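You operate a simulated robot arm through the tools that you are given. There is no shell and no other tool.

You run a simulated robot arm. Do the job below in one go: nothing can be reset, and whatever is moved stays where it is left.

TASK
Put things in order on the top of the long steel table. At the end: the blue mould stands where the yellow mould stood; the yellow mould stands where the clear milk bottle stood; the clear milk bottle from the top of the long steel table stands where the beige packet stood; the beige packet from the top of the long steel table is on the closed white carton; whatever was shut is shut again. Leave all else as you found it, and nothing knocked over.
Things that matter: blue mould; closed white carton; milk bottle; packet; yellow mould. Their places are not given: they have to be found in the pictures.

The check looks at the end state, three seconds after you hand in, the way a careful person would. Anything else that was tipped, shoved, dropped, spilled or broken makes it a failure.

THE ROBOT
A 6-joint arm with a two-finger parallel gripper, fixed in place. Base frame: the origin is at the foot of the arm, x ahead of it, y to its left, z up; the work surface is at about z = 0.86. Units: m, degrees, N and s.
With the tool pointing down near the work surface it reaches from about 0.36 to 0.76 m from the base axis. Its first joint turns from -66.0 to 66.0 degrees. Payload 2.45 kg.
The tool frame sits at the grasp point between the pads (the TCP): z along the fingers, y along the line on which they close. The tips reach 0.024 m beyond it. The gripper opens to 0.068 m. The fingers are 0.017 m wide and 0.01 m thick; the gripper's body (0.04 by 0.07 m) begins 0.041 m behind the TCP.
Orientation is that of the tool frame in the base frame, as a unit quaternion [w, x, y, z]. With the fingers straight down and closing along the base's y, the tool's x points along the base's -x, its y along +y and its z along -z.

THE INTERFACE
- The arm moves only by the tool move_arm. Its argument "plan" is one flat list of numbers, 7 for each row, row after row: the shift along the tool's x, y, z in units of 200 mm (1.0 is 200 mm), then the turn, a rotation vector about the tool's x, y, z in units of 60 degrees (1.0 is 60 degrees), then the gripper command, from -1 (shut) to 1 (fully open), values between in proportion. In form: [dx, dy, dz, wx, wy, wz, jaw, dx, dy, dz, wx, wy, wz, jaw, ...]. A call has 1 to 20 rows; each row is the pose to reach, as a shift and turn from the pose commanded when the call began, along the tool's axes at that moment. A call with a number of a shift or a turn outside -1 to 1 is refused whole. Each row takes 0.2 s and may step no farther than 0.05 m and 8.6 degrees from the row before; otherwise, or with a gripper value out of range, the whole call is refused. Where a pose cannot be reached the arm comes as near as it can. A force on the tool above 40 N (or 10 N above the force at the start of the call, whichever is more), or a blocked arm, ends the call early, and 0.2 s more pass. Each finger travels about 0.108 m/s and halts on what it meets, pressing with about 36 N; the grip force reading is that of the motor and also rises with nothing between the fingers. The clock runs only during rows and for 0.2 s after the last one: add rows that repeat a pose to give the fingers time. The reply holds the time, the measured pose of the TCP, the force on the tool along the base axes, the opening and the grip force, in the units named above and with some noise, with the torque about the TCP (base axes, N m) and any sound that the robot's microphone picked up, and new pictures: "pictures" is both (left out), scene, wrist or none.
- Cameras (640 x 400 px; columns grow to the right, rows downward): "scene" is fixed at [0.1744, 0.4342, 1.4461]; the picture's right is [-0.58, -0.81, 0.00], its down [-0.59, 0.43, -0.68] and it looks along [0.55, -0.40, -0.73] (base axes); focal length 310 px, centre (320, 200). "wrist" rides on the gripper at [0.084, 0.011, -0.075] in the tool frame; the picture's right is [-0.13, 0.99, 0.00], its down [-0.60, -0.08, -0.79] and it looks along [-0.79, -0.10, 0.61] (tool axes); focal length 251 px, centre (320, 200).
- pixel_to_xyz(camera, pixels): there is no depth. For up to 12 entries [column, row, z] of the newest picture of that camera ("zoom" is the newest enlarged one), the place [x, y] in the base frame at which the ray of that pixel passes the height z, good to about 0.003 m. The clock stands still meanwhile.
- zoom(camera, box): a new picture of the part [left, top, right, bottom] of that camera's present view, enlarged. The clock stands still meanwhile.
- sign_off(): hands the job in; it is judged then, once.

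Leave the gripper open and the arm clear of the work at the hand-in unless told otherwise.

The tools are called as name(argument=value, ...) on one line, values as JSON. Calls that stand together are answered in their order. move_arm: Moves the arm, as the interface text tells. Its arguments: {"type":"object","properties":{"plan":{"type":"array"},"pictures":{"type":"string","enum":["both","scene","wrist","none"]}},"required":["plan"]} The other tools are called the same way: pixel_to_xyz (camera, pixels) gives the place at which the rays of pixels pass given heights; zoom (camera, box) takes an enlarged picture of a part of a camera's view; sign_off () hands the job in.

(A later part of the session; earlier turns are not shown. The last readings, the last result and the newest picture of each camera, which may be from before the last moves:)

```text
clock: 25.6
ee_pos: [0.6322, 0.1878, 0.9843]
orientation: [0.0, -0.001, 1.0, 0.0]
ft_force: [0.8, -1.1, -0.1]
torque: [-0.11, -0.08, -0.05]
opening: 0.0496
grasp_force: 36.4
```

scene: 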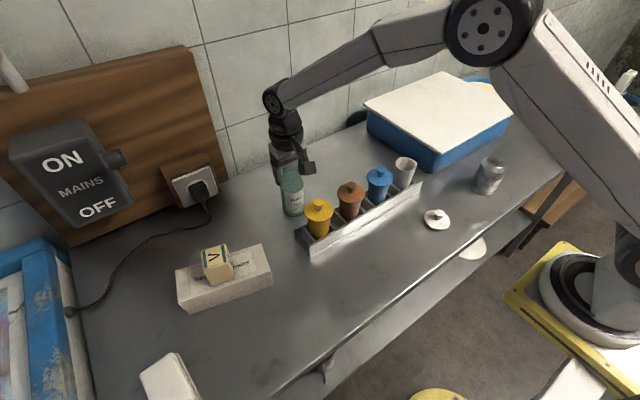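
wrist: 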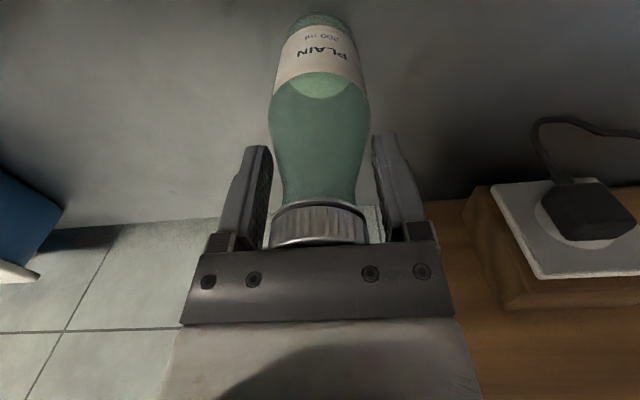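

It is gripped at 49.6 mm on the shoulder. The bottle's place is TCP (0.632, 0.188). I'll try a slow 10 mm test lift and check whether the grip slips.

move_arm(plan=[0, -0.004, -0.01, 0, 0, 0, -1, 0, -0.004, -0.02, 0, 0, 0, -1, 0, -0.004, -0.035, 0, 0, 0, -1, 0, -0.004, -0.05, 0, 0, 0, -1, 0, -0.004, -0.05, 0, 0, 0, -1, 0, -0.004, -0.05, 0, 0, 0, -1], pictures="both")

zoom(camera="scene", box=[250, 120, 350, 220])

```text
clock: 27.0
ee_pos: [0.633, 0.1866, 0.9957]
orientation: [0.0, 0.0, 1.0, 0.0]
ft_force: [-0.4, -1.0, -2.9]
torque: [-0.02, 0.02, 0.0]
opening: 0.0496
grasp_force: 35.8
```

scene: 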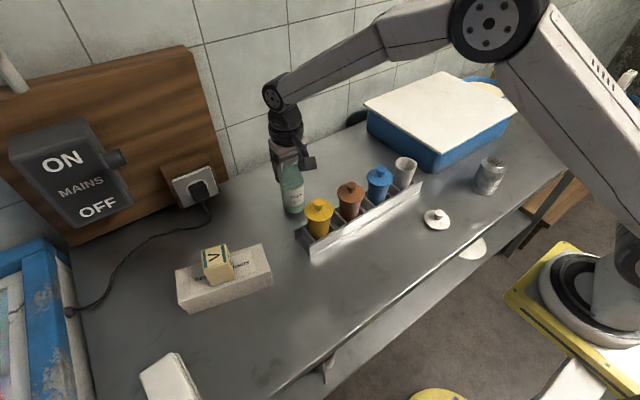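
wrist: 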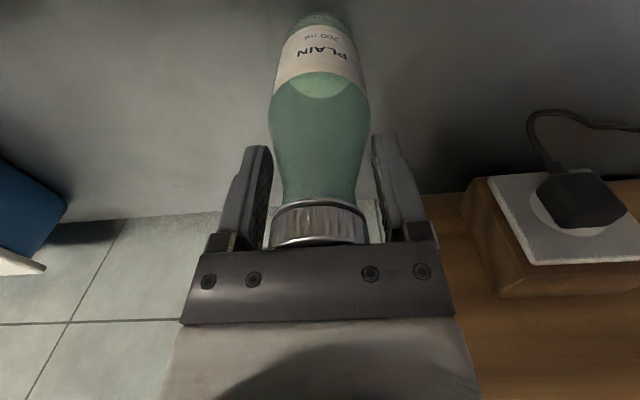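

```text
4.00 times, centred on (300, 170) of scene
```

zoom: 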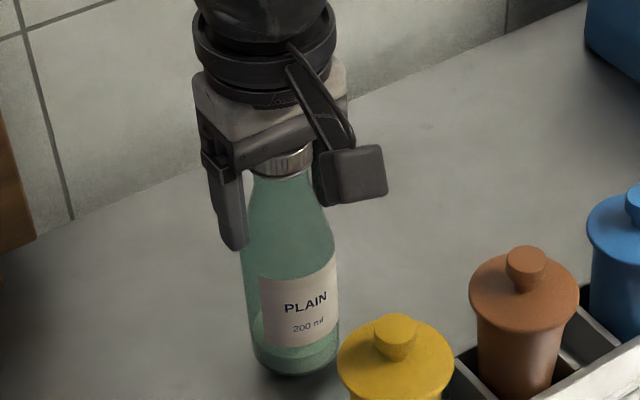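

The bottle lifted with the gripper without slipping and weighs about 2.9 N. I'll carry it low and slowly along -y to the packet's old place at (0.629, 0.025).

move_arm(plan=[0, 0, -0.05, 0, 0, 0, -1, 0, -0.03, -0.1, 0, 0, 0, -1, 0.003, -0.1, -0.12, 0, 0, 0, -1, 0.006, -0.2, -0.12, 0, 0, 0, -1, 0.009, -0.31, -0.12, 0, 0, 0, -1, 0.012, -0.42, -0.12, 0, 0, 0, -1, 0.015, -0.53, -0.12, 0, 0, 0, -1, 0.018, -0.64, -0.12, 0, 0, 0, -1, 0.02, -0.73, -0.12, 0, 0, 0, -1, 0.02, -0.79, -0.12, 0, 0, 0, -1, 0.02, -0.808, -0.12, 0, 0, 0, -1, 0.02, -0.808, -0.12, 0, 0, 0, -1], pictures="both")

```text
clock: 29.6
ee_pos: [0.6281, 0.0239, 1.0171]
orientation: [0.0, -0.001, 1.0, 0.0]
ft_force: [-0.3, -0.1, -3.7]
torque: [-0.02, -0.01, -0.01]
opening: 0.0496
grasp_force: 35.9
```

scene: 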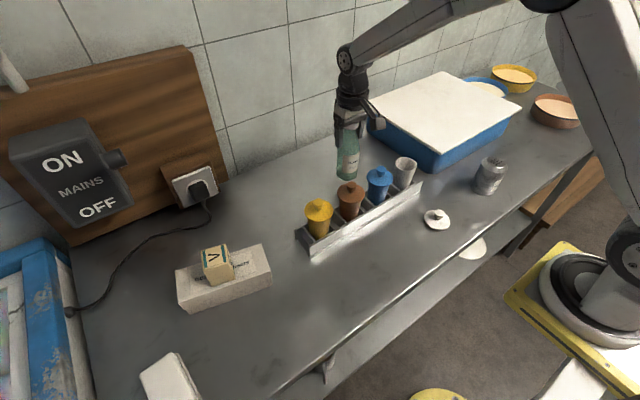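
wrist: 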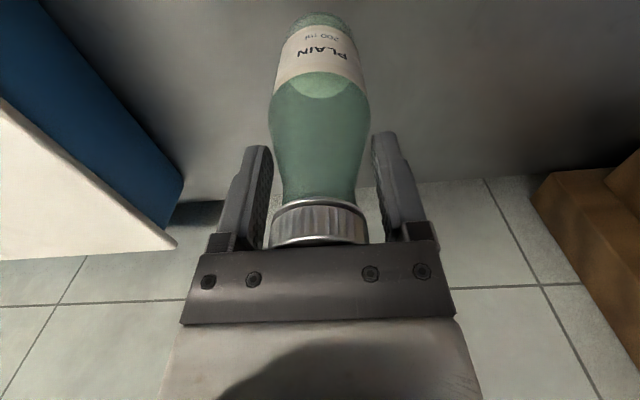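

The bottle is above the packet's old place. I'll lower it to about 2 mm above contact.

move_arm(plan=[0, 0, 0.05, 0, 0, 0, -1, 0, 0, 0.1, 0, 0, 0, -1, 0, 0, 0.13, 0, 0, 0, -1, 0, 0, 0.148, 0, 0, 0, -1, 0, 0, 0.148, 0, 0, 0, -1], pictures="none")

```text
clock: 30.8
ee_pos: [0.6273, 0.0243, 0.989]
orientation: [0.0, 0.0, 1.0, 0.0]
ft_force: [-0.6, -0.8, -3.9]
torque: [-0.03, 0.0, 0.0]
opening: 0.0497
grasp_force: 36.5
```

move_arm(plan=[0, 0, 0.006, 0, 0, 0, -1, 0, 0, 0.012, 0, 0, 0, -1, 0, 0, 0.018, 0, 0, 0, -1, 0, 0, 0.018, 0, 0, 0, -1], pictures="none")

```text
clock: 31.8
ee_pos: [0.6282, 0.0249, 0.9854]
orientation: [0.0, 0.0, 1.0, 0.0]
ft_force: [0.3, 0.7, -3.6]
torque: [-0.01, 0.01, 0.02]
opening: 0.0495
grasp_force: 35.9
```

move_arm(plan=[0, 0, 0.004, 0, 0, 0, -1, 0, 0, 0.008, 0, 0, 0, -1, 0, 0, 0.008, 0, 0, 0, -1], pictures="none")

```text
clock: 32.6
ee_pos: [0.6274, 0.0251, 0.9857]
orientation: [0.001, 0.0, 1.0, 0.001]
ft_force: [-5.9, -1.0, 14.5]
torque: [-0.06, 0.84, 0.0]
opening: 0.0498
grasp_force: 35.9
```

Contact with the table at 14.5 N. I'll ease up a little, open slowly, let it settle, then check before rising.

move_arm(plan=[0, 0, -0.004, 0, 0, 0, -1, 0, 0, -0.004, 0, 0, 0, 0.5, 0, 0, -0.004, 0, 0, 0, 0.6, 0, 0, -0.004, 0, 0, 0, 0.8, 0, 0, -0.004, 0, 0, 0, 1, 0, 0, -0.004, 0, 0, 0, 1], pictures="both")

```text
clock: 34.0
ee_pos: [0.6288, 0.0256, 0.9855]
orientation: [0.0, 0.0, 1.0, 0.0]
ft_force: [0.2, 1.1, 0.0]
torque: [-0.02, 0.02, 0.01]
opening: 0.0683
grasp_force: 0.1
```

scene: 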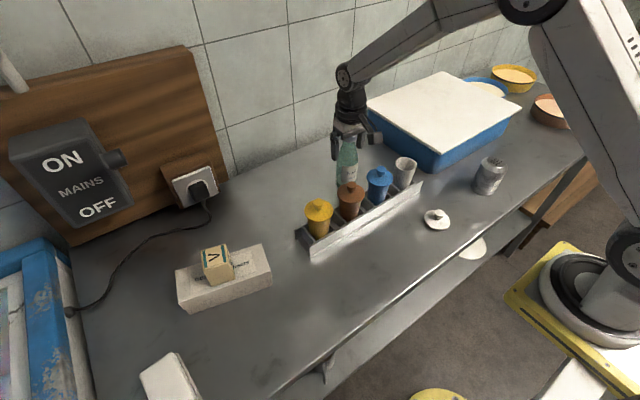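
wrist: 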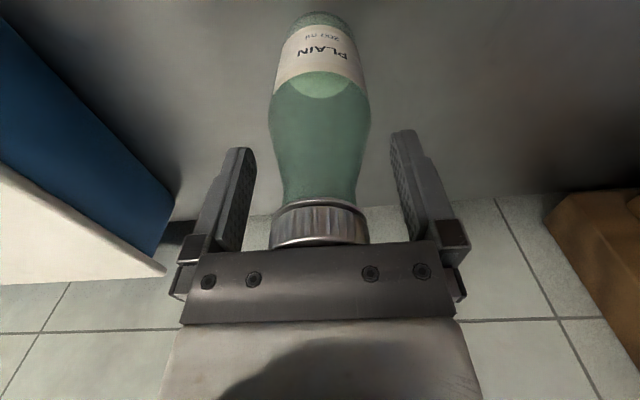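

The bottle is standing free and upright. I'll rise straight up and clear it.

move_arm(plan=[0, 0, -0.08, 0, 0, 0, 1, 0, 0, -0.22, 0, 0, 0, 1, 0, 0, -0.4, 0, 0, 0, 1, 0, 0, -0.6, 0, 0, 0, 1, 0, 0, -0.75, 0, 0, 0, 1, 0, 0, -0.75, 0, 0, 0, 1], pictures="both")

zoom(camera="scene", box=[270, 130, 450, 260])

```text
clock: 35.4
ee_pos: [0.6266, 0.0259, 1.1339]
orientation: [0.0, 0.0, 1.0, 0.0]
ft_force: [-0.6, 0.6, -1.5]
torque: [0.03, -0.01, 0.01]
opening: 0.0683
grasp_force: 0.1
```

scene: 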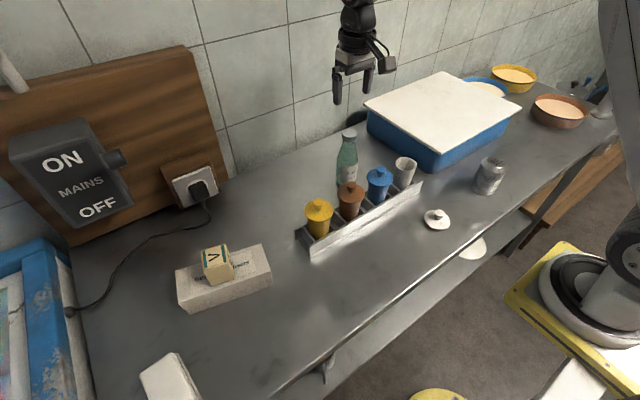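
wrist: 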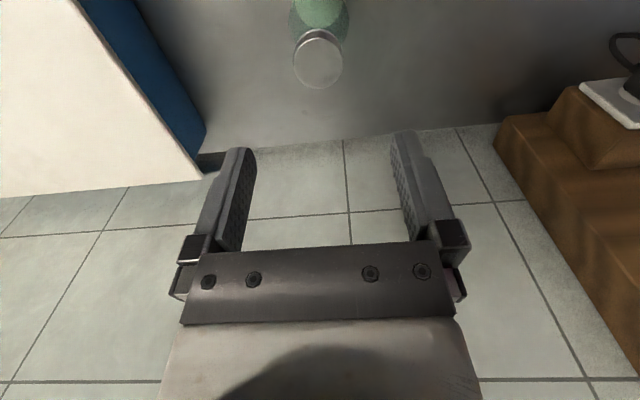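

```text
3.08 times, centred on (360, 195) of scene
```

zoom: 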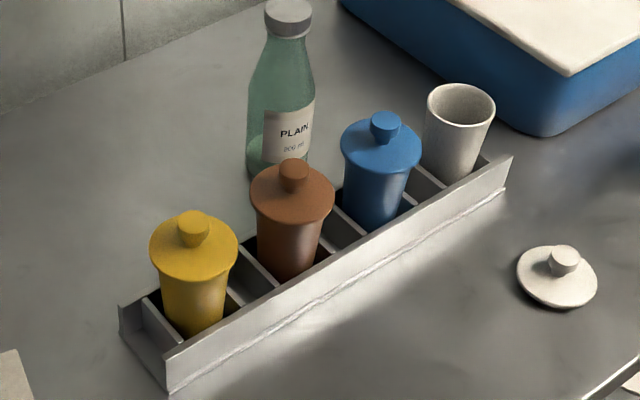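

The bottle stands upright on the packet's old spot. Next is the yellow mould. I'll move above it at about (0.52, 0.186), z 1.11, and look at the lid and rack.

move_arm(plan=[0.09, 0.13, 0, 0, 0, 0, 1, 0.2, 0.3, 0, 0, 0, 0, 1, 0.31, 0.47, 0, 0, 0, 0, 1, 0.42, 0.63, 0, 0, 0, 0, 1, 0.5, 0.75, 0.06, 0, 0, 0, 1, 0.535, 0.8, 0.12, 0, 0, 0, 1, 0.535, 0.8, 0.12, 0, 0, 0, 1], pictures="both")

zoom(camera="wrist", box=[240, 0, 400, 150])

```text
clock: 37.0
ee_pos: [0.5212, 0.1842, 1.1091]
orientation: [0.001, 0.0, 1.0, 0.0]
ft_force: [-0.1, -0.6, -0.2]
torque: [-0.02, 0.01, -0.02]
opening: 0.0679
grasp_force: 0.1
```

scene: 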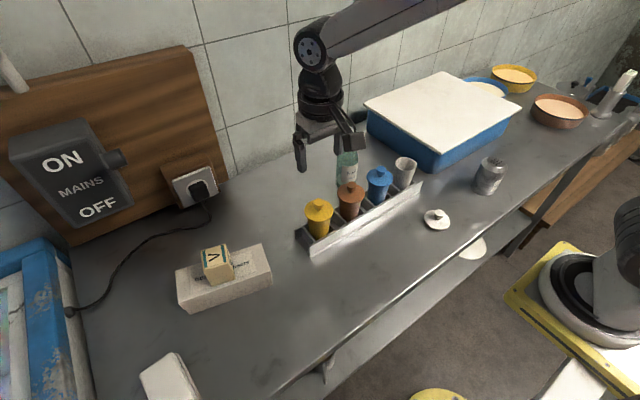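
wrist: 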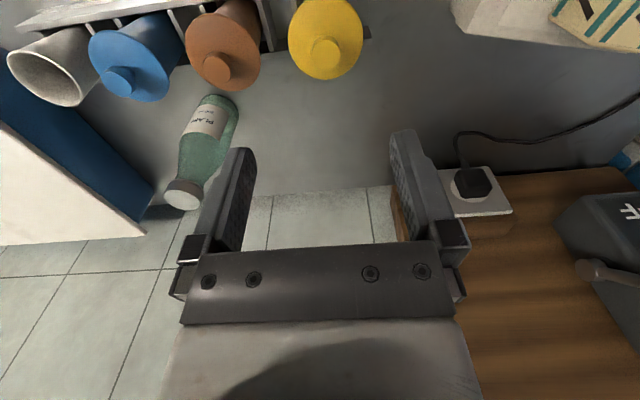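

```text
2.67 times, centred on (320, 75) of wrist
```

zoom: 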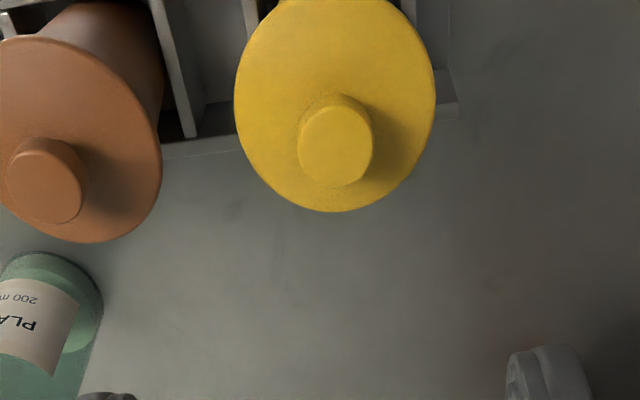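

pixel_to_xyz(camera="wrist", pixels=[[325.6, 54.4, 0.98], [325.6, 54.4, 0.985], [288, 40, 0.965], [363, 40, 0.965], [326, 79, 0.965]])

zoom(camera="scene", box=[285, 180, 365, 265])

```text
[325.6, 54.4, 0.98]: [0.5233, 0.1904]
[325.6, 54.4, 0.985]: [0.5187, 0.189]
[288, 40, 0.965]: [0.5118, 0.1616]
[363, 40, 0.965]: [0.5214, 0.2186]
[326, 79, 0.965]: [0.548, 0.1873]
```

```text
4.71 times, centred on (325, 222) of scene
```

zoom: 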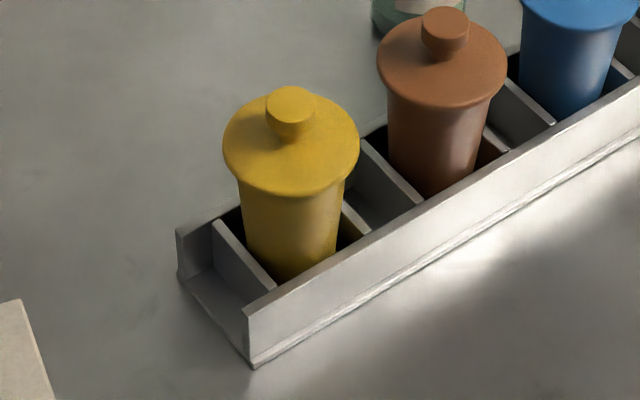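

The rack walls and dividers are only about 32 mm tall, so the bodies are well exposed. The yellow knob is at (0.521, 0.189), top z ≈ 0.982. I need to learn whether the lid comes off on its own. I'll lower over the knob with the jaw partly closed to z ≈ 0.997, keeping the tips above the lid disc.

move_arm(plan=[0, 0.0225, 0.1, 0, 0, 0, 0.4, 0, 0.0225, 0.25, 0, 0, 0, 0.2, 0, 0.0225, 0.38, 0, 0, 0, 0.2, 0, 0.0225, 0.48, 0, 0, 0, 0.2, 0, 0.0225, 0.55, 0, 0, 0, 0.2, 0, 0.0225, 0.55, 0, 0, 0, 0.2], pictures="both")

zoom(camera="wrist", box=[220, 80, 420, 260])

zoom(camera="scene", box=[270, 140, 370, 240])

```text
clock: 38.4
ee_pos: [0.522, 0.1891, 0.9996]
orientation: [0.0, 0.0, 1.0, 0.0]
ft_force: [0.0, -0.4, 0.4]
torque: [0.03, 0.04, 0.01]
opening: 0.041
grasp_force: 0.1
```

scene: 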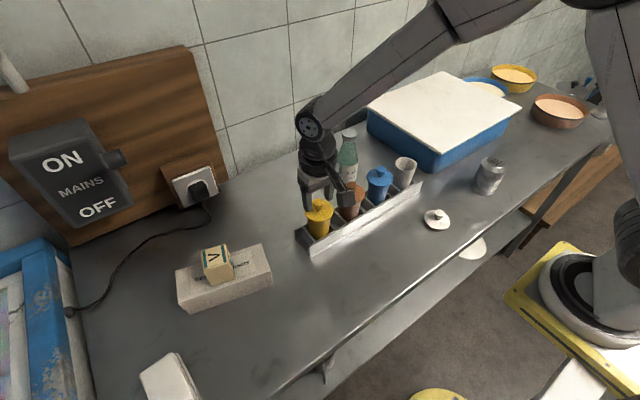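
wrist: 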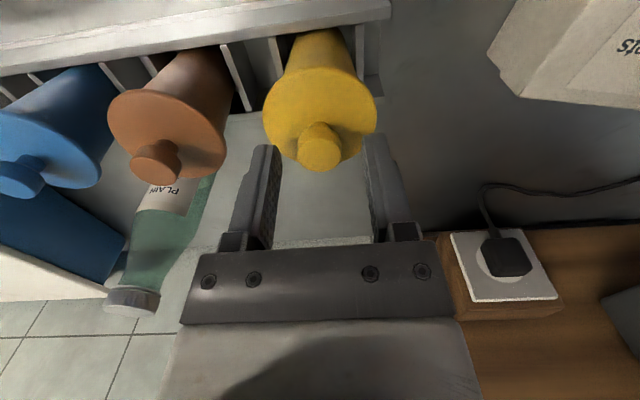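

```text
2.22 times, centred on (320, 170) of wrist
```

zoom: 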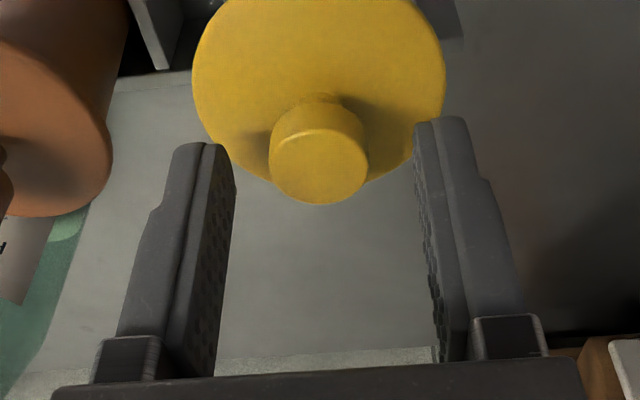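

```text
4.00 times, centred on (320, 190) of scene
```

zoom: 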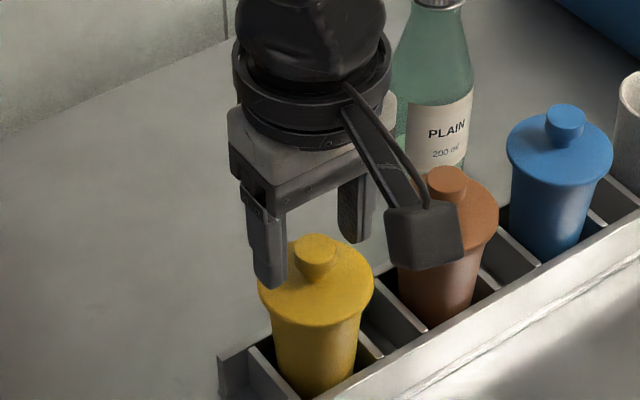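

The knob is centred between the fingers at wrist (320,155), with its top about 6 mm above the fingertips. I'll go 7 mm lower and then close on the knob.

move_arm(plan=[0, 0, 0.018, 0, 0, 0, 0.2, 0, 0, 0.035, 0, 0, 0, 0.2, 0, 0, 0.035, 0, 0, 0, -0.1, 0, 0, 0.035, 0, 0, 0, -1, 0, 0, 0.035, 0, 0, 0, -1, 0, 0, 0.035, 0, 0, 0, -1], pictures="wrist")

```text
clock: 39.8
ee_pos: [0.5213, 0.1893, 0.9934]
orientation: [0.001, 0.001, 1.0, 0.0]
ft_force: [-0.1, -0.2, -0.2]
torque: [0.04, 0.02, -0.01]
opening: 0.0183
grasp_force: 36.0
```

wrist: 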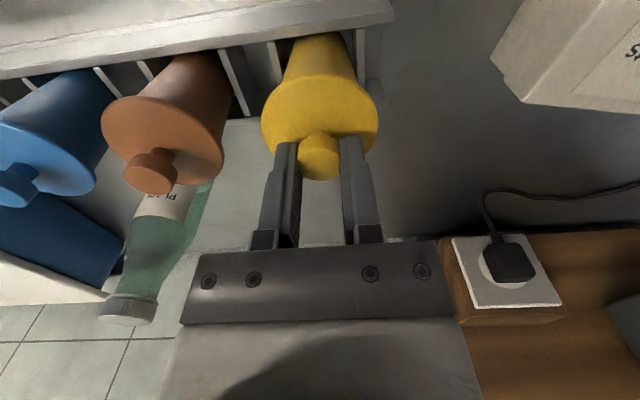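

It is gripped on the knob at 18.3 mm, TCP (0.521, 0.189, 0.993). I'll lift 10 mm slowly to see what comes up.

move_arm(plan=[0, 0, 0.025, 0, 0, 0, -1, 0, 0, 0.01, 0, 0, 0, -1, 0, 0, -0.005, 0, 0, 0, -1, 0, 0, -0.015, 0, 0, 0, -1, 0, 0, -0.015, 0, 0, 0, -1, 0, 0, -0.015, 0, 0, 0, -1], pictures="both")

zoom(camera="scene", box=[270, 165, 370, 265])

zoom(camera="wrist", box=[240, 20, 400, 200])

```text
clock: 41.2
ee_pos: [0.522, 0.1892, 0.9974]
orientation: [0.0, -0.001, 1.0, 0.0]
ft_force: [0.3, -0.3, -0.8]
torque: [0.0, 0.04, -0.02]
opening: 0.0182
grasp_force: 36.6
```

scene: 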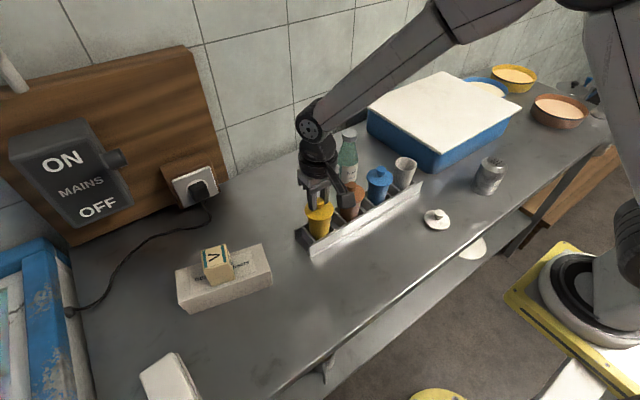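
wrist: 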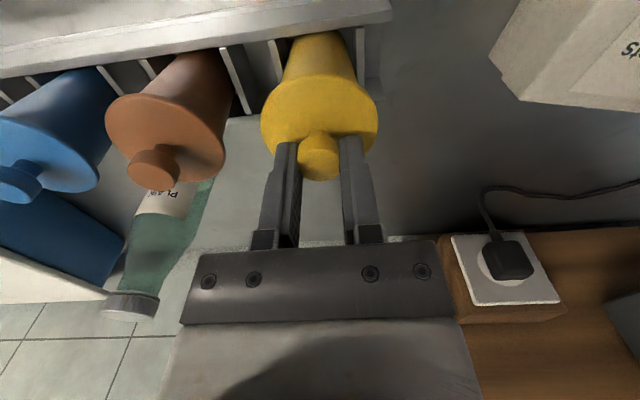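

```text
4.00 times, centred on (320, 215) of scene
```

zoom: 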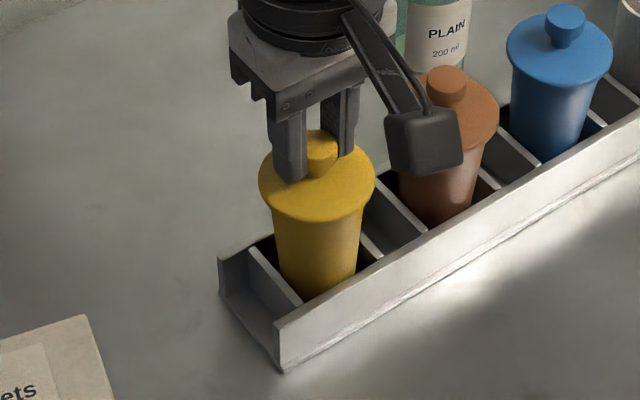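

```text
2.22 times, centred on (320, 110) of wrist
```

zoom: 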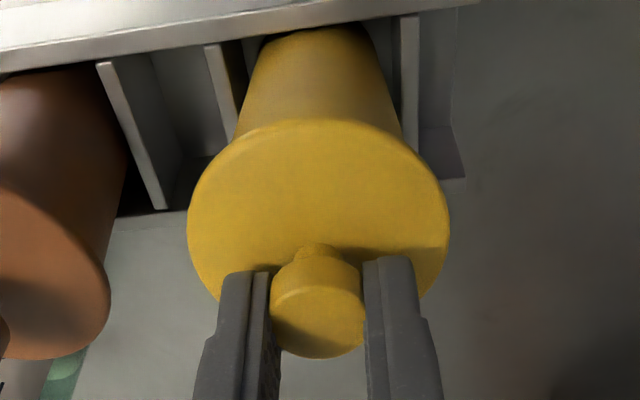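

My rows started with a small unintended 5 mm push down. Nothing reacted to it, and the tool is now 4 mm up. I'll lift 10 mm more, using correct offsets this time, and compare.

move_arm(plan=[0, 0, -0.01, 0, 0, 0, -1, 0, 0, -0.025, 0, 0, 0, -1, 0, 0, -0.04, 0, 0, 0, -1, 0, 0, -0.05, 0, 0, 0, -1, 0, 0, -0.05, 0, 0, 0, -1], pictures="both")

zoom(camera="scene", box=[270, 165, 370, 265])

zoom(camera="wrist", box=[240, 20, 400, 200])

```text
clock: 42.4
ee_pos: [0.5209, 0.189, 1.0055]
orientation: [0.0, 0.0, 1.0, 0.001]
ft_force: [0.1, 0.1, -1.4]
torque: [0.0, 0.02, 0.0]
opening: 0.0184
grasp_force: 36.1
```

scene: 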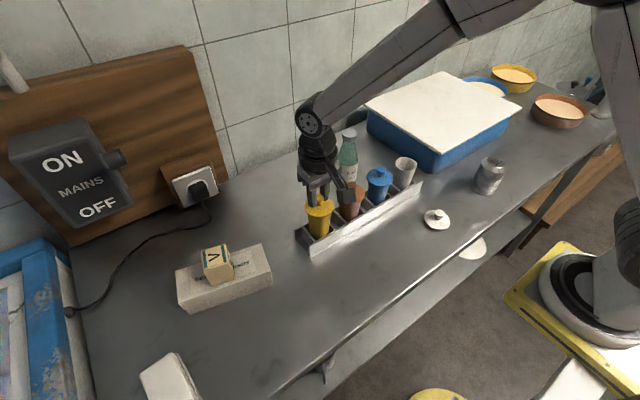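
wrist: 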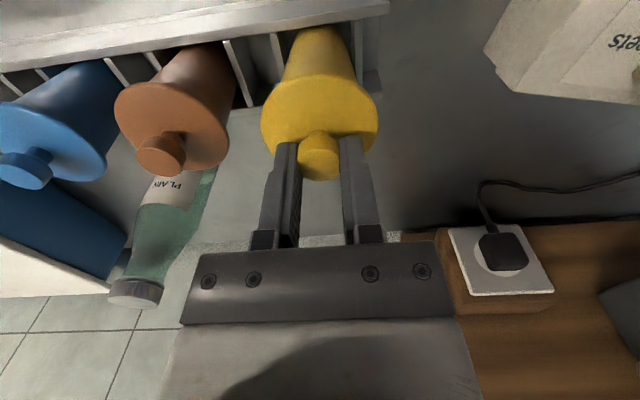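

```text
4.00 times, centred on (320, 215) of scene
```

zoom: 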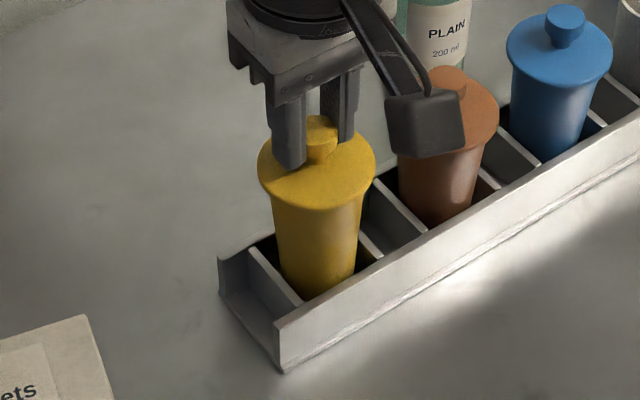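

```text
2.22 times, centred on (320, 110) of wrist
```

zoom: 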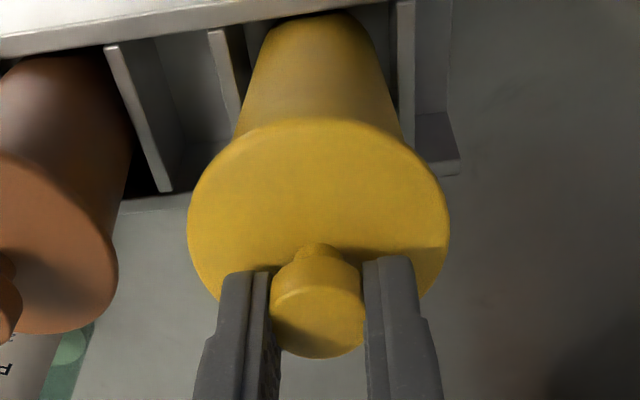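

I see no gap between the lid and the body so far, and the load reads about 1.4 N. I'll lift another 25 mm to decide whether the whole mould is coming along.

move_arm(plan=[0, 0, -0.03, 0, 0, 0, -1, 0, 0, -0.06, 0, 0, 0, -1, 0, 0, -0.09, 0, 0, 0, -1, 0, 0, -0.125, 0, 0, 0, -1, 0, 0, -0.125, 0, 0, 0, -1, 0, 0, -0.125, 0, 0, 0, -1], pictures="both")

zoom(camera="scene", box=[270, 165, 370, 265])

zoom(camera="wrist", box=[240, 0, 400, 200])

```text
clock: 43.8
ee_pos: [0.5232, 0.1901, 1.0321]
orientation: [0.0, 0.0, 1.0, 0.0]
ft_force: [0.1, 0.9, -1.4]
torque: [-0.02, 0.01, -0.02]
opening: 0.0184
grasp_force: 36.0
```

scene: 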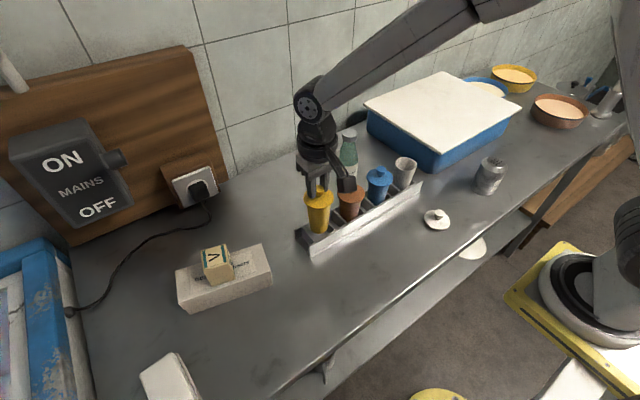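
wrist: 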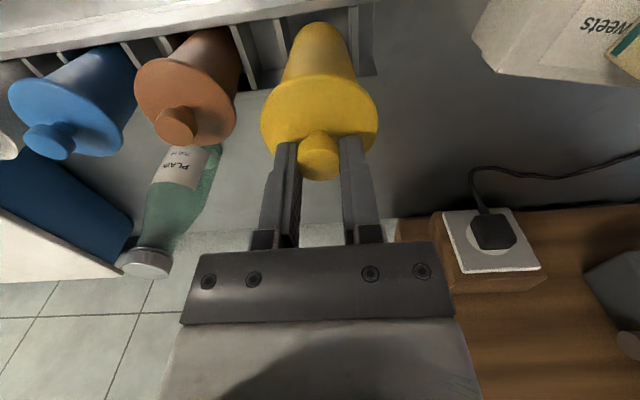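

```text
4.00 times, centred on (320, 215) of scene
```

zoom: 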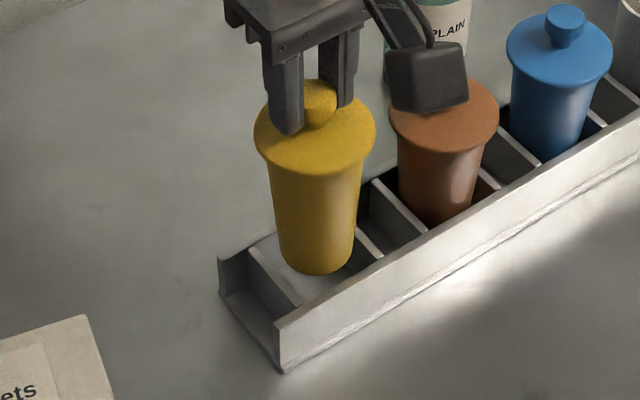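

```text
2.00 times, centred on (320, 100) of wrist
```

zoom: 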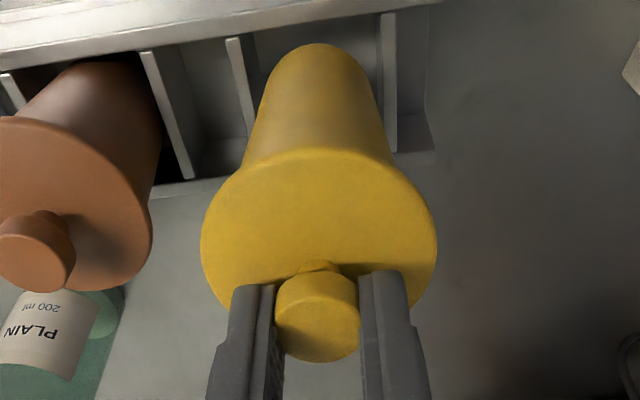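

The whole mould, lid included, came up together at 1.4 N, so carrying it by the knob works. I'll raise it a bit more and carry it in +x to the bottle's old place at (0.632, 0.188).

move_arm(plan=[0, 0, -0.06, 0, 0, 0, -1, 0, 0, -0.14, 0, 0, 0, -1, 0, 0, -0.2, 0, 0, 0, -1, -0.05, -0.001, -0.22, 0, 0, 0, -1, -0.14, -0.003, -0.22, 0, 0, 0, -1, -0.24, -0.005, -0.22, 0, 0, 0, -1, -0.34, -0.007, -0.22, 0, 0, 0, -1, -0.43, -0.008, -0.22, 0, 0, 0, -1, -0.5, -0.01, -0.22, 0, 0, 0, -1, -0.535, -0.01, -0.22, 0, 0, 0, -1, -0.545, -0.01, -0.22, 0, 0, 0, -1, -0.545, -0.01, -0.22, 0, 0, 0, -1], pictures="both")

```text
clock: 46.4
ee_pos: [0.6336, 0.1881, 1.0767]
orientation: [-0.001, 0.0, 1.0, 0.001]
ft_force: [-0.3, 0.6, -1.4]
torque: [0.03, -0.01, 0.01]
opening: 0.0184
grasp_force: 35.9
```

scene: 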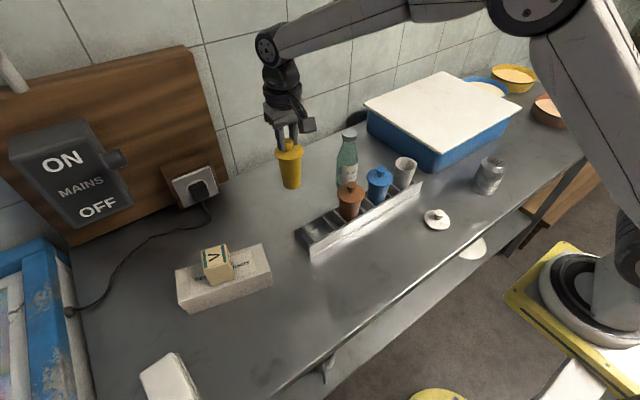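
wrist: 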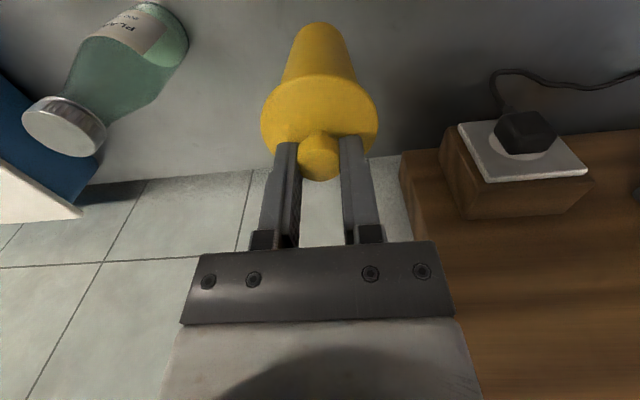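

It is held above the bottle's old place. I'll lower it to z 1.000 first, then step down gently.

move_arm(plan=[0, 0, 0.06, 0, 0, 0, -1, 0, 0, 0.15, 0, 0, 0, -1, 0, 0, 0.24, 0, 0, 0, -1, 0, 0, 0.32, 0, 0, 0, -1, 0, 0, 0.37, 0, 0, 0, -1, 0, 0, 0.383, 0, 0, 0, -1, 0, 0, 0.383, 0, 0, 0, -1], pictures="scene")

zoom(camera="scene", box=[240, 130, 340, 230])

```text
clock: 48.0
ee_pos: [0.6304, 0.188, 0.9995]
orientation: [0.0, 0.0, 1.0, 0.001]
ft_force: [0.6, 1.2, -1.3]
torque: [0.01, 0.0, -0.01]
opening: 0.0184
grasp_force: 35.5
```

scene: 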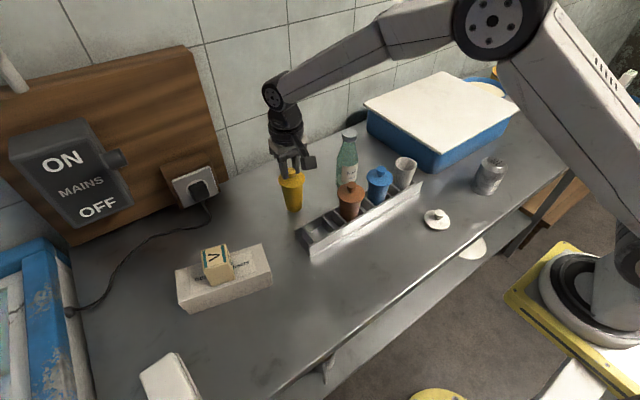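

```text
4.00 times, centred on (290, 180) of scene
```

zoom: 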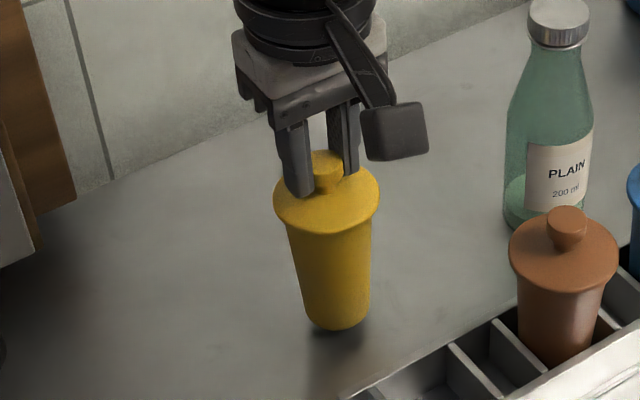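

It hangs upright. I'll step down 1 mm per row.

move_arm(plan=[0, 0, 0.008, 0, 0, 0, -1, 0, 0, 0.016, 0, 0, 0, -1, 0, 0, 0.024, 0, 0, 0, -1, 0, 0, 0.03, 0, 0, 0, -1, 0, 0, 0.03, 0, 0, 0, -1], pictures="none")

```text
clock: 49.2
ee_pos: [0.632, 0.1878, 0.9933]
orientation: [0.0, 0.0, 1.0, 0.0]
ft_force: [-0.3, -0.2, -1.5]
torque: [0.0, 0.0, -0.01]
opening: 0.0184
grasp_force: 35.5
```

move_arm(plan=[0, 0, 0.005, 0, 0, 0, -1, 0, 0, 0.01, 0, 0, 0, -1, 0, 0, 0.01, 0, 0, 0, -1], pictures="none")

```text
clock: 50.0
ee_pos: [0.6303, 0.1864, 0.9909]
orientation: [0.0, 0.0, 1.0, 0.001]
ft_force: [-0.1, 0.0, -0.9]
torque: [0.01, 0.01, 0.04]
opening: 0.0186
grasp_force: 36.0
```

move_arm(plan=[0, 0, 0.005, 0, 0, 0, -1, 0, 0, 0.01, 0, 0, 0, -1, 0, 0, 0.01, 0, 0, 0, -1], pictures="none")

```text
clock: 50.8
ee_pos: [0.6311, 0.187, 0.9904]
orientation: [0.0, 0.0, 1.0, 0.001]
ft_force: [0.0, 0.4, -1.3]
torque: [-0.02, 0.02, 0.01]
opening: 0.0187
grasp_force: 36.2
```

move_arm(plan=[0, 0, 0.005, 0, 0, 0, -1, 0, 0, 0.01, 0, 0, 0, -1, 0, 0, 0.01, 0, 0, 0, -1], pictures="scene")

zoom(camera="scene", box=[240, 130, 340, 230])

```text
clock: 51.6
ee_pos: [0.6305, 0.1872, 0.988]
orientation: [0.001, 0.001, 1.0, 0.0]
ft_force: [-3.4, 0.1, 8.5]
torque: [-0.03, 0.23, 0.0]
opening: 0.0182
grasp_force: 36.3
```

scene: 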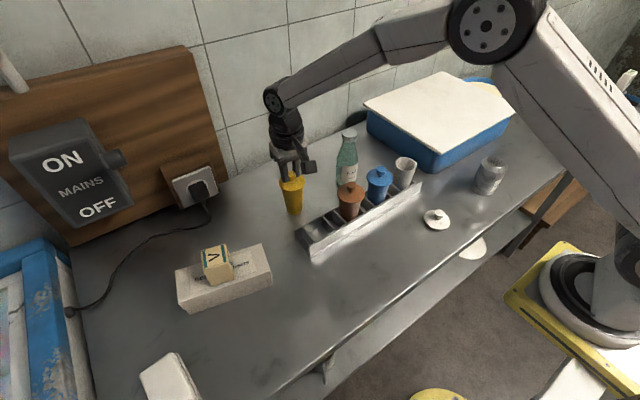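

```text
4.00 times, centred on (290, 180) of scene
```

zoom: 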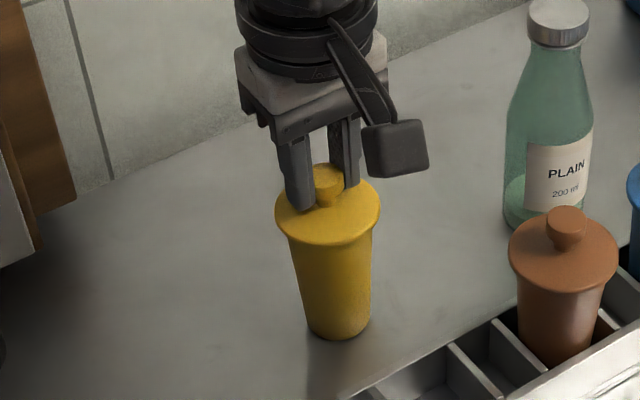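

Contact at 8.5 N. I'll ease up slightly, open the jaws a little so they let go cleanly, and rise.

move_arm(plan=[0, 0, -0.003, 0, 0, 0, -1, 0, 0, -0.003, 0, 0, 0, -0.3, 0, 0, -0.003, 0, 0, 0, 0, 0, 0, -0.003, 0, 0, 0, 0.2, 0, 0, -0.003, 0, 0, 0, 0.2, 0, 0, -0.1, 0, 0, 0, 0.2, 0, 0, -0.25, 0, 0, 0, 0.2, 0, 0, -0.42, 0, 0, 0, 0.2, 0, 0, -0.6, 0, 0, 0, 0.2, 0, 0, -0.6, 0, 0, 0, 0.2], pictures="both")

zoom(camera="scene", box=[240, 130, 400, 260])

```text
clock: 53.8
ee_pos: [0.6322, 0.1874, 1.1079]
orientation: [-0.001, 0.0, 1.0, 0.0]
ft_force: [-0.2, 0.2, 0.2]
torque: [0.03, -0.02, -0.01]
opening: 0.0411
grasp_force: 0.1
```

scene: 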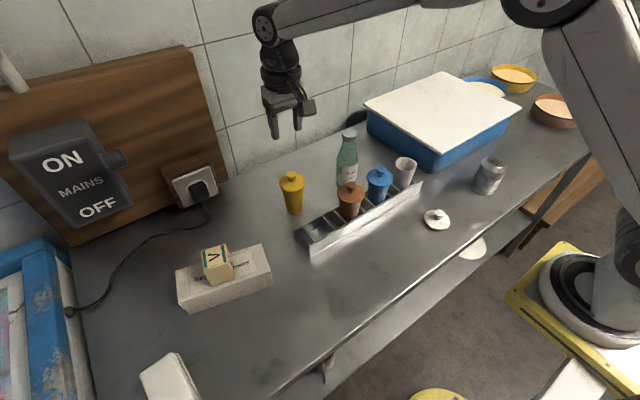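
wrist: 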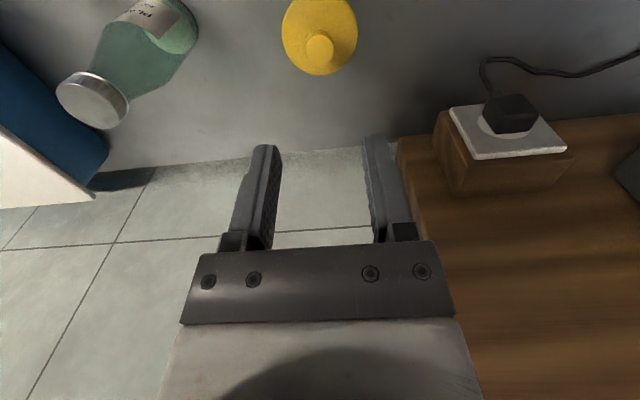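

```text
3.08 times, centred on (320, 195) of scene
```

zoom: 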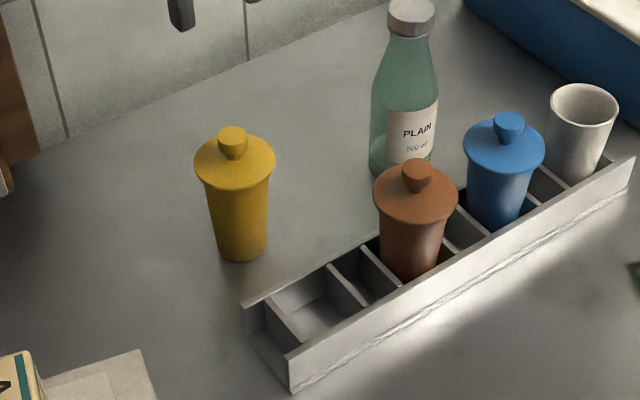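

The yellow mould stands with its lid on where the bottle was. Next is the blue mould. I'll measure its knob and move above it.

pixel_to_xyz(camera="scene", pixels=[[380.8, 169, 0.98], [380.8, 169, 0.985], [318.9, 200.8, 0.98]])

move_arm(plan=[0.08, -0.12, -0.05, 0, 0, 0, 0.2, 0.19, -0.29, -0.05, 0, 0, 0, 0.2, 0.29, -0.46, -0.05, 0, 0, 0, 0.2, 0.4, -0.62, -0.05, 0, 0, 0, 0.2, 0.5, -0.78, -0.03, 0, 0, 0, 0.2, 0.555, -0.87, 0, 0, 0, 0, 0.2, 0.555, -0.87, 0, 0, 0, 0, 0.2], pictures="both")

zoom(camera="wrist", box=[240, 0, 400, 150])

```text
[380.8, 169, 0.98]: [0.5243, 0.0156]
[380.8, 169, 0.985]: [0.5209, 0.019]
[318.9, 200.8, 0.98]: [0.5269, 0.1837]
```

```text
clock: 55.4
ee_pos: [0.5201, 0.0135, 1.1056]
orientation: [0.0, 0.0, 1.0, 0.0]
ft_force: [1.0, 0.1, -0.6]
torque: [-0.05, 0.01, 0.02]
opening: 0.0408
grasp_force: 0.1
```

scene: 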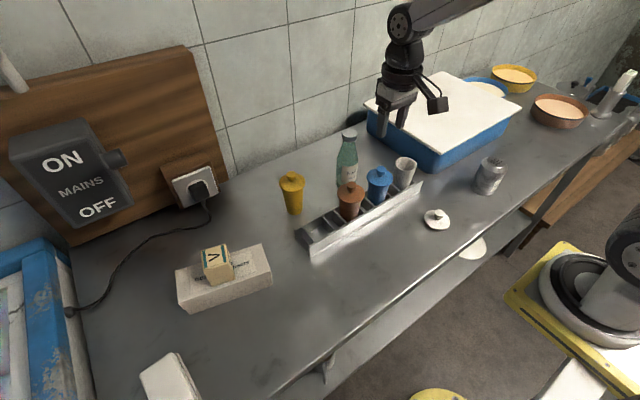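
wrist: 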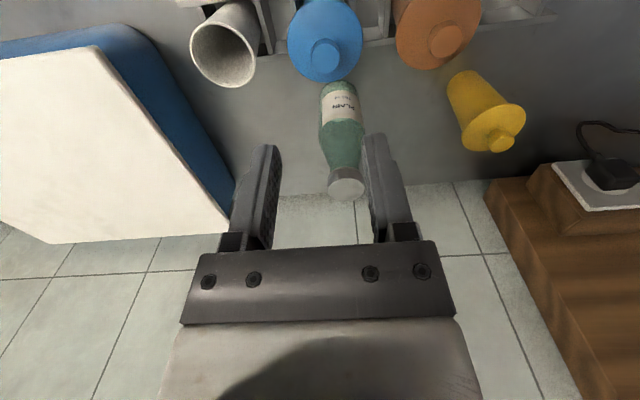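

```text
2.67 times, centred on (320, 75) of wrist
```

zoom: 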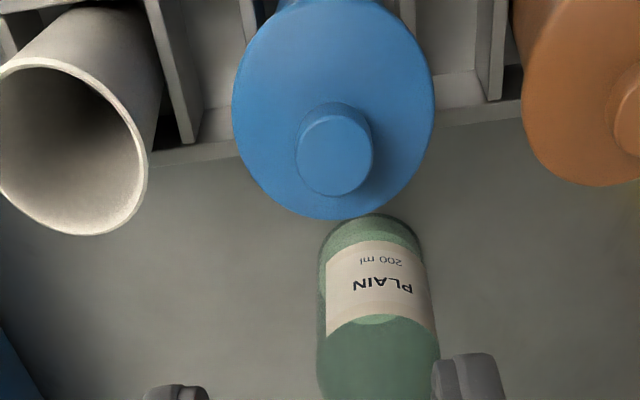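

The blue knob is at wrist (325,58), so it sits about 4 mm to +y of the tool. I'll cross-check that, then descend over it.

pixel_to_xyz(camera="wrist", pixels=[[325.2, 58.1, 0.98], [325.2, 58.1, 0.984]])

move_arm(plan=[-0.005, 0.0215, 0.1, 0, 0, 0, 0.2, -0.005, 0.0215, 0.25, 0, 0, 0, 0.2, -0.005, 0.0215, 0.38, 0, 0, 0, 0.2, -0.005, 0.0215, 0.48, 0, 0, 0, 0.2, -0.005, 0.0215, 0.53, 0, 0, 0, 0.2, -0.005, 0.0215, 0.53, 0, 0, 0, 0.2], pictures="both")

zoom(camera="wrist", box=[220, 80, 420, 260])

```text
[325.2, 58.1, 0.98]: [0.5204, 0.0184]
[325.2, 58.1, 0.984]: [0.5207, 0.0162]
```

```text
clock: 56.8
ee_pos: [0.5212, 0.0171, 1.0007]
orientation: [0.0, 0.0, 1.0, 0.0]
ft_force: [0.0, 0.2, 0.1]
torque: [0.0, 0.04, 0.0]
opening: 0.0407
grasp_force: 0.0
```

scene: 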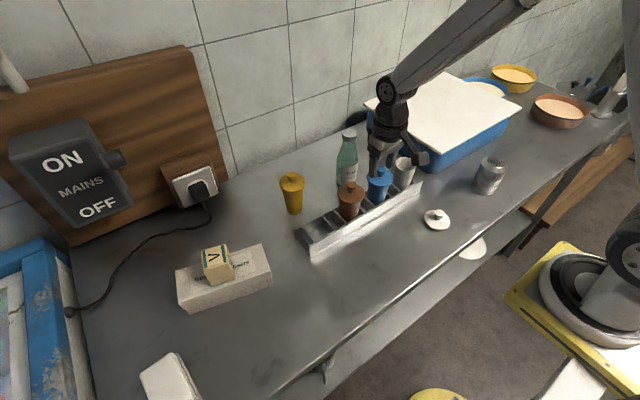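
wrist: 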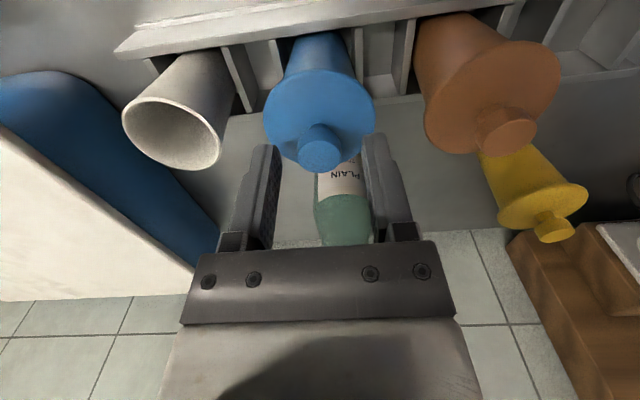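

```text
2.22 times, centred on (320, 170) of wrist
```

zoom: 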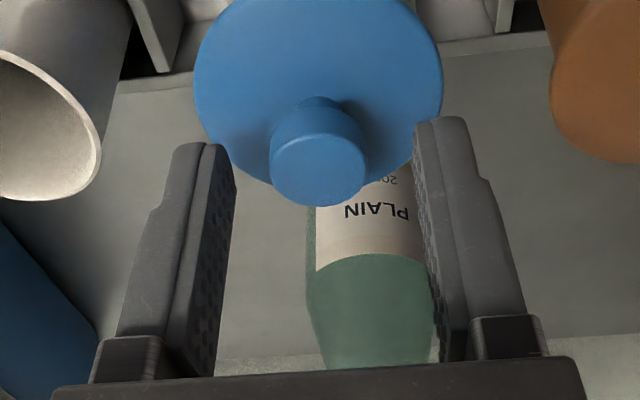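

The knob is centred at wrist (320,156), and the bottle behind it is far enough away. I'll go 8 mm lower and close on the knob.

move_arm(plan=[0, 0, 0.02, 0, 0, 0, 0.2, 0, 0, 0.042, 0, 0, 0, 0.2, 0, 0, 0.042, 0, 0, 0, -0.1, 0, 0, 0.042, 0, 0, 0, -1, 0, 0, 0.042, 0, 0, 0, -1, 0, 0, 0.042, 0, 0, 0, -1], pictures="wrist")

```text
clock: 58.2
ee_pos: [0.5194, 0.0163, 0.9915]
orientation: [0.0, 0.0, 1.0, 0.0]
ft_force: [0.1, -0.1, -0.7]
torque: [0.01, 0.04, -0.02]
opening: 0.0185
grasp_force: 36.2
```

wrist: 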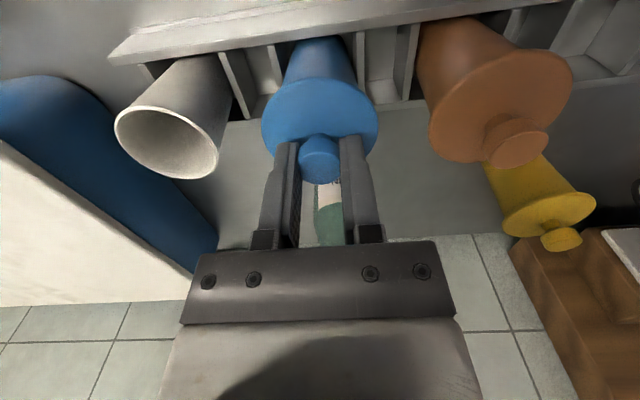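

Gripped at 18.5 mm. Now I'll lift slowly by 40 mm and check that the lid and body come up together.

move_arm(plan=[0, 0, -0.015, 0, 0, 0, -1, 0, 0, -0.04, 0, 0, 0, -1, 0, 0, -0.08, 0, 0, 0, -1, 0, 0, -0.12, 0, 0, 0, -1, 0, 0, -0.16, 0, 0, 0, -1, 0, 0, -0.2, 0, 0, 0, -1, 0, 0, -0.2, 0, 0, 0, -1], pictures="both")

zoom(camera="scene", box=[320, 120, 440, 230])

```text
clock: 59.8
ee_pos: [0.5227, 0.0169, 1.0336]
orientation: [-0.001, 0.001, 1.0, -0.001]
ft_force: [0.9, 0.4, -1.5]
torque: [-0.02, 0.04, -0.02]
opening: 0.0182
grasp_force: 35.7
```

scene: 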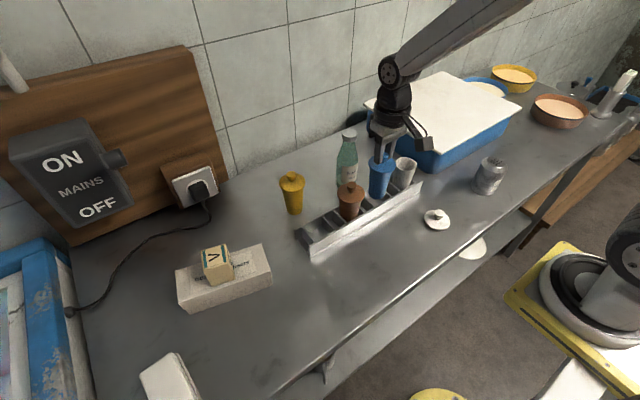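
wrist: 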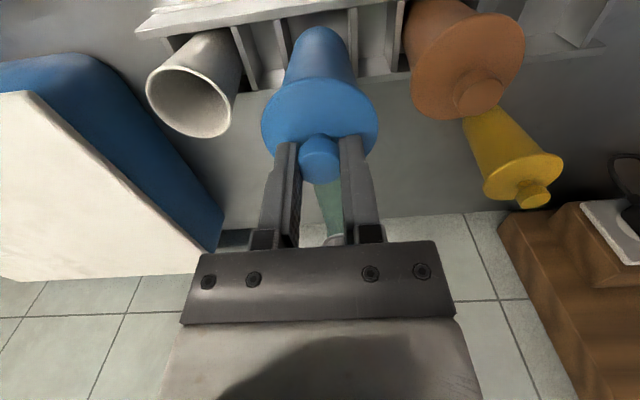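

```text
3.64 times, centred on (380, 175) of scene
```

zoom: 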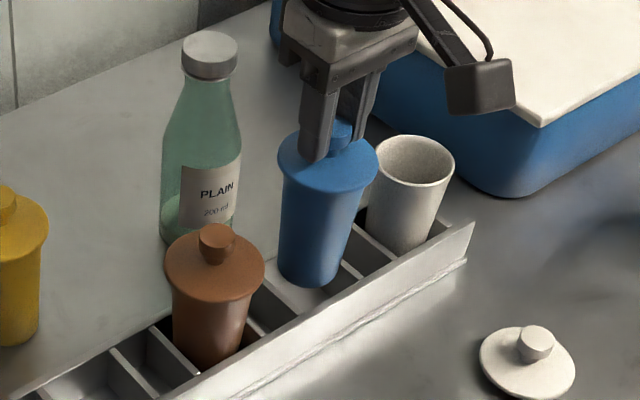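

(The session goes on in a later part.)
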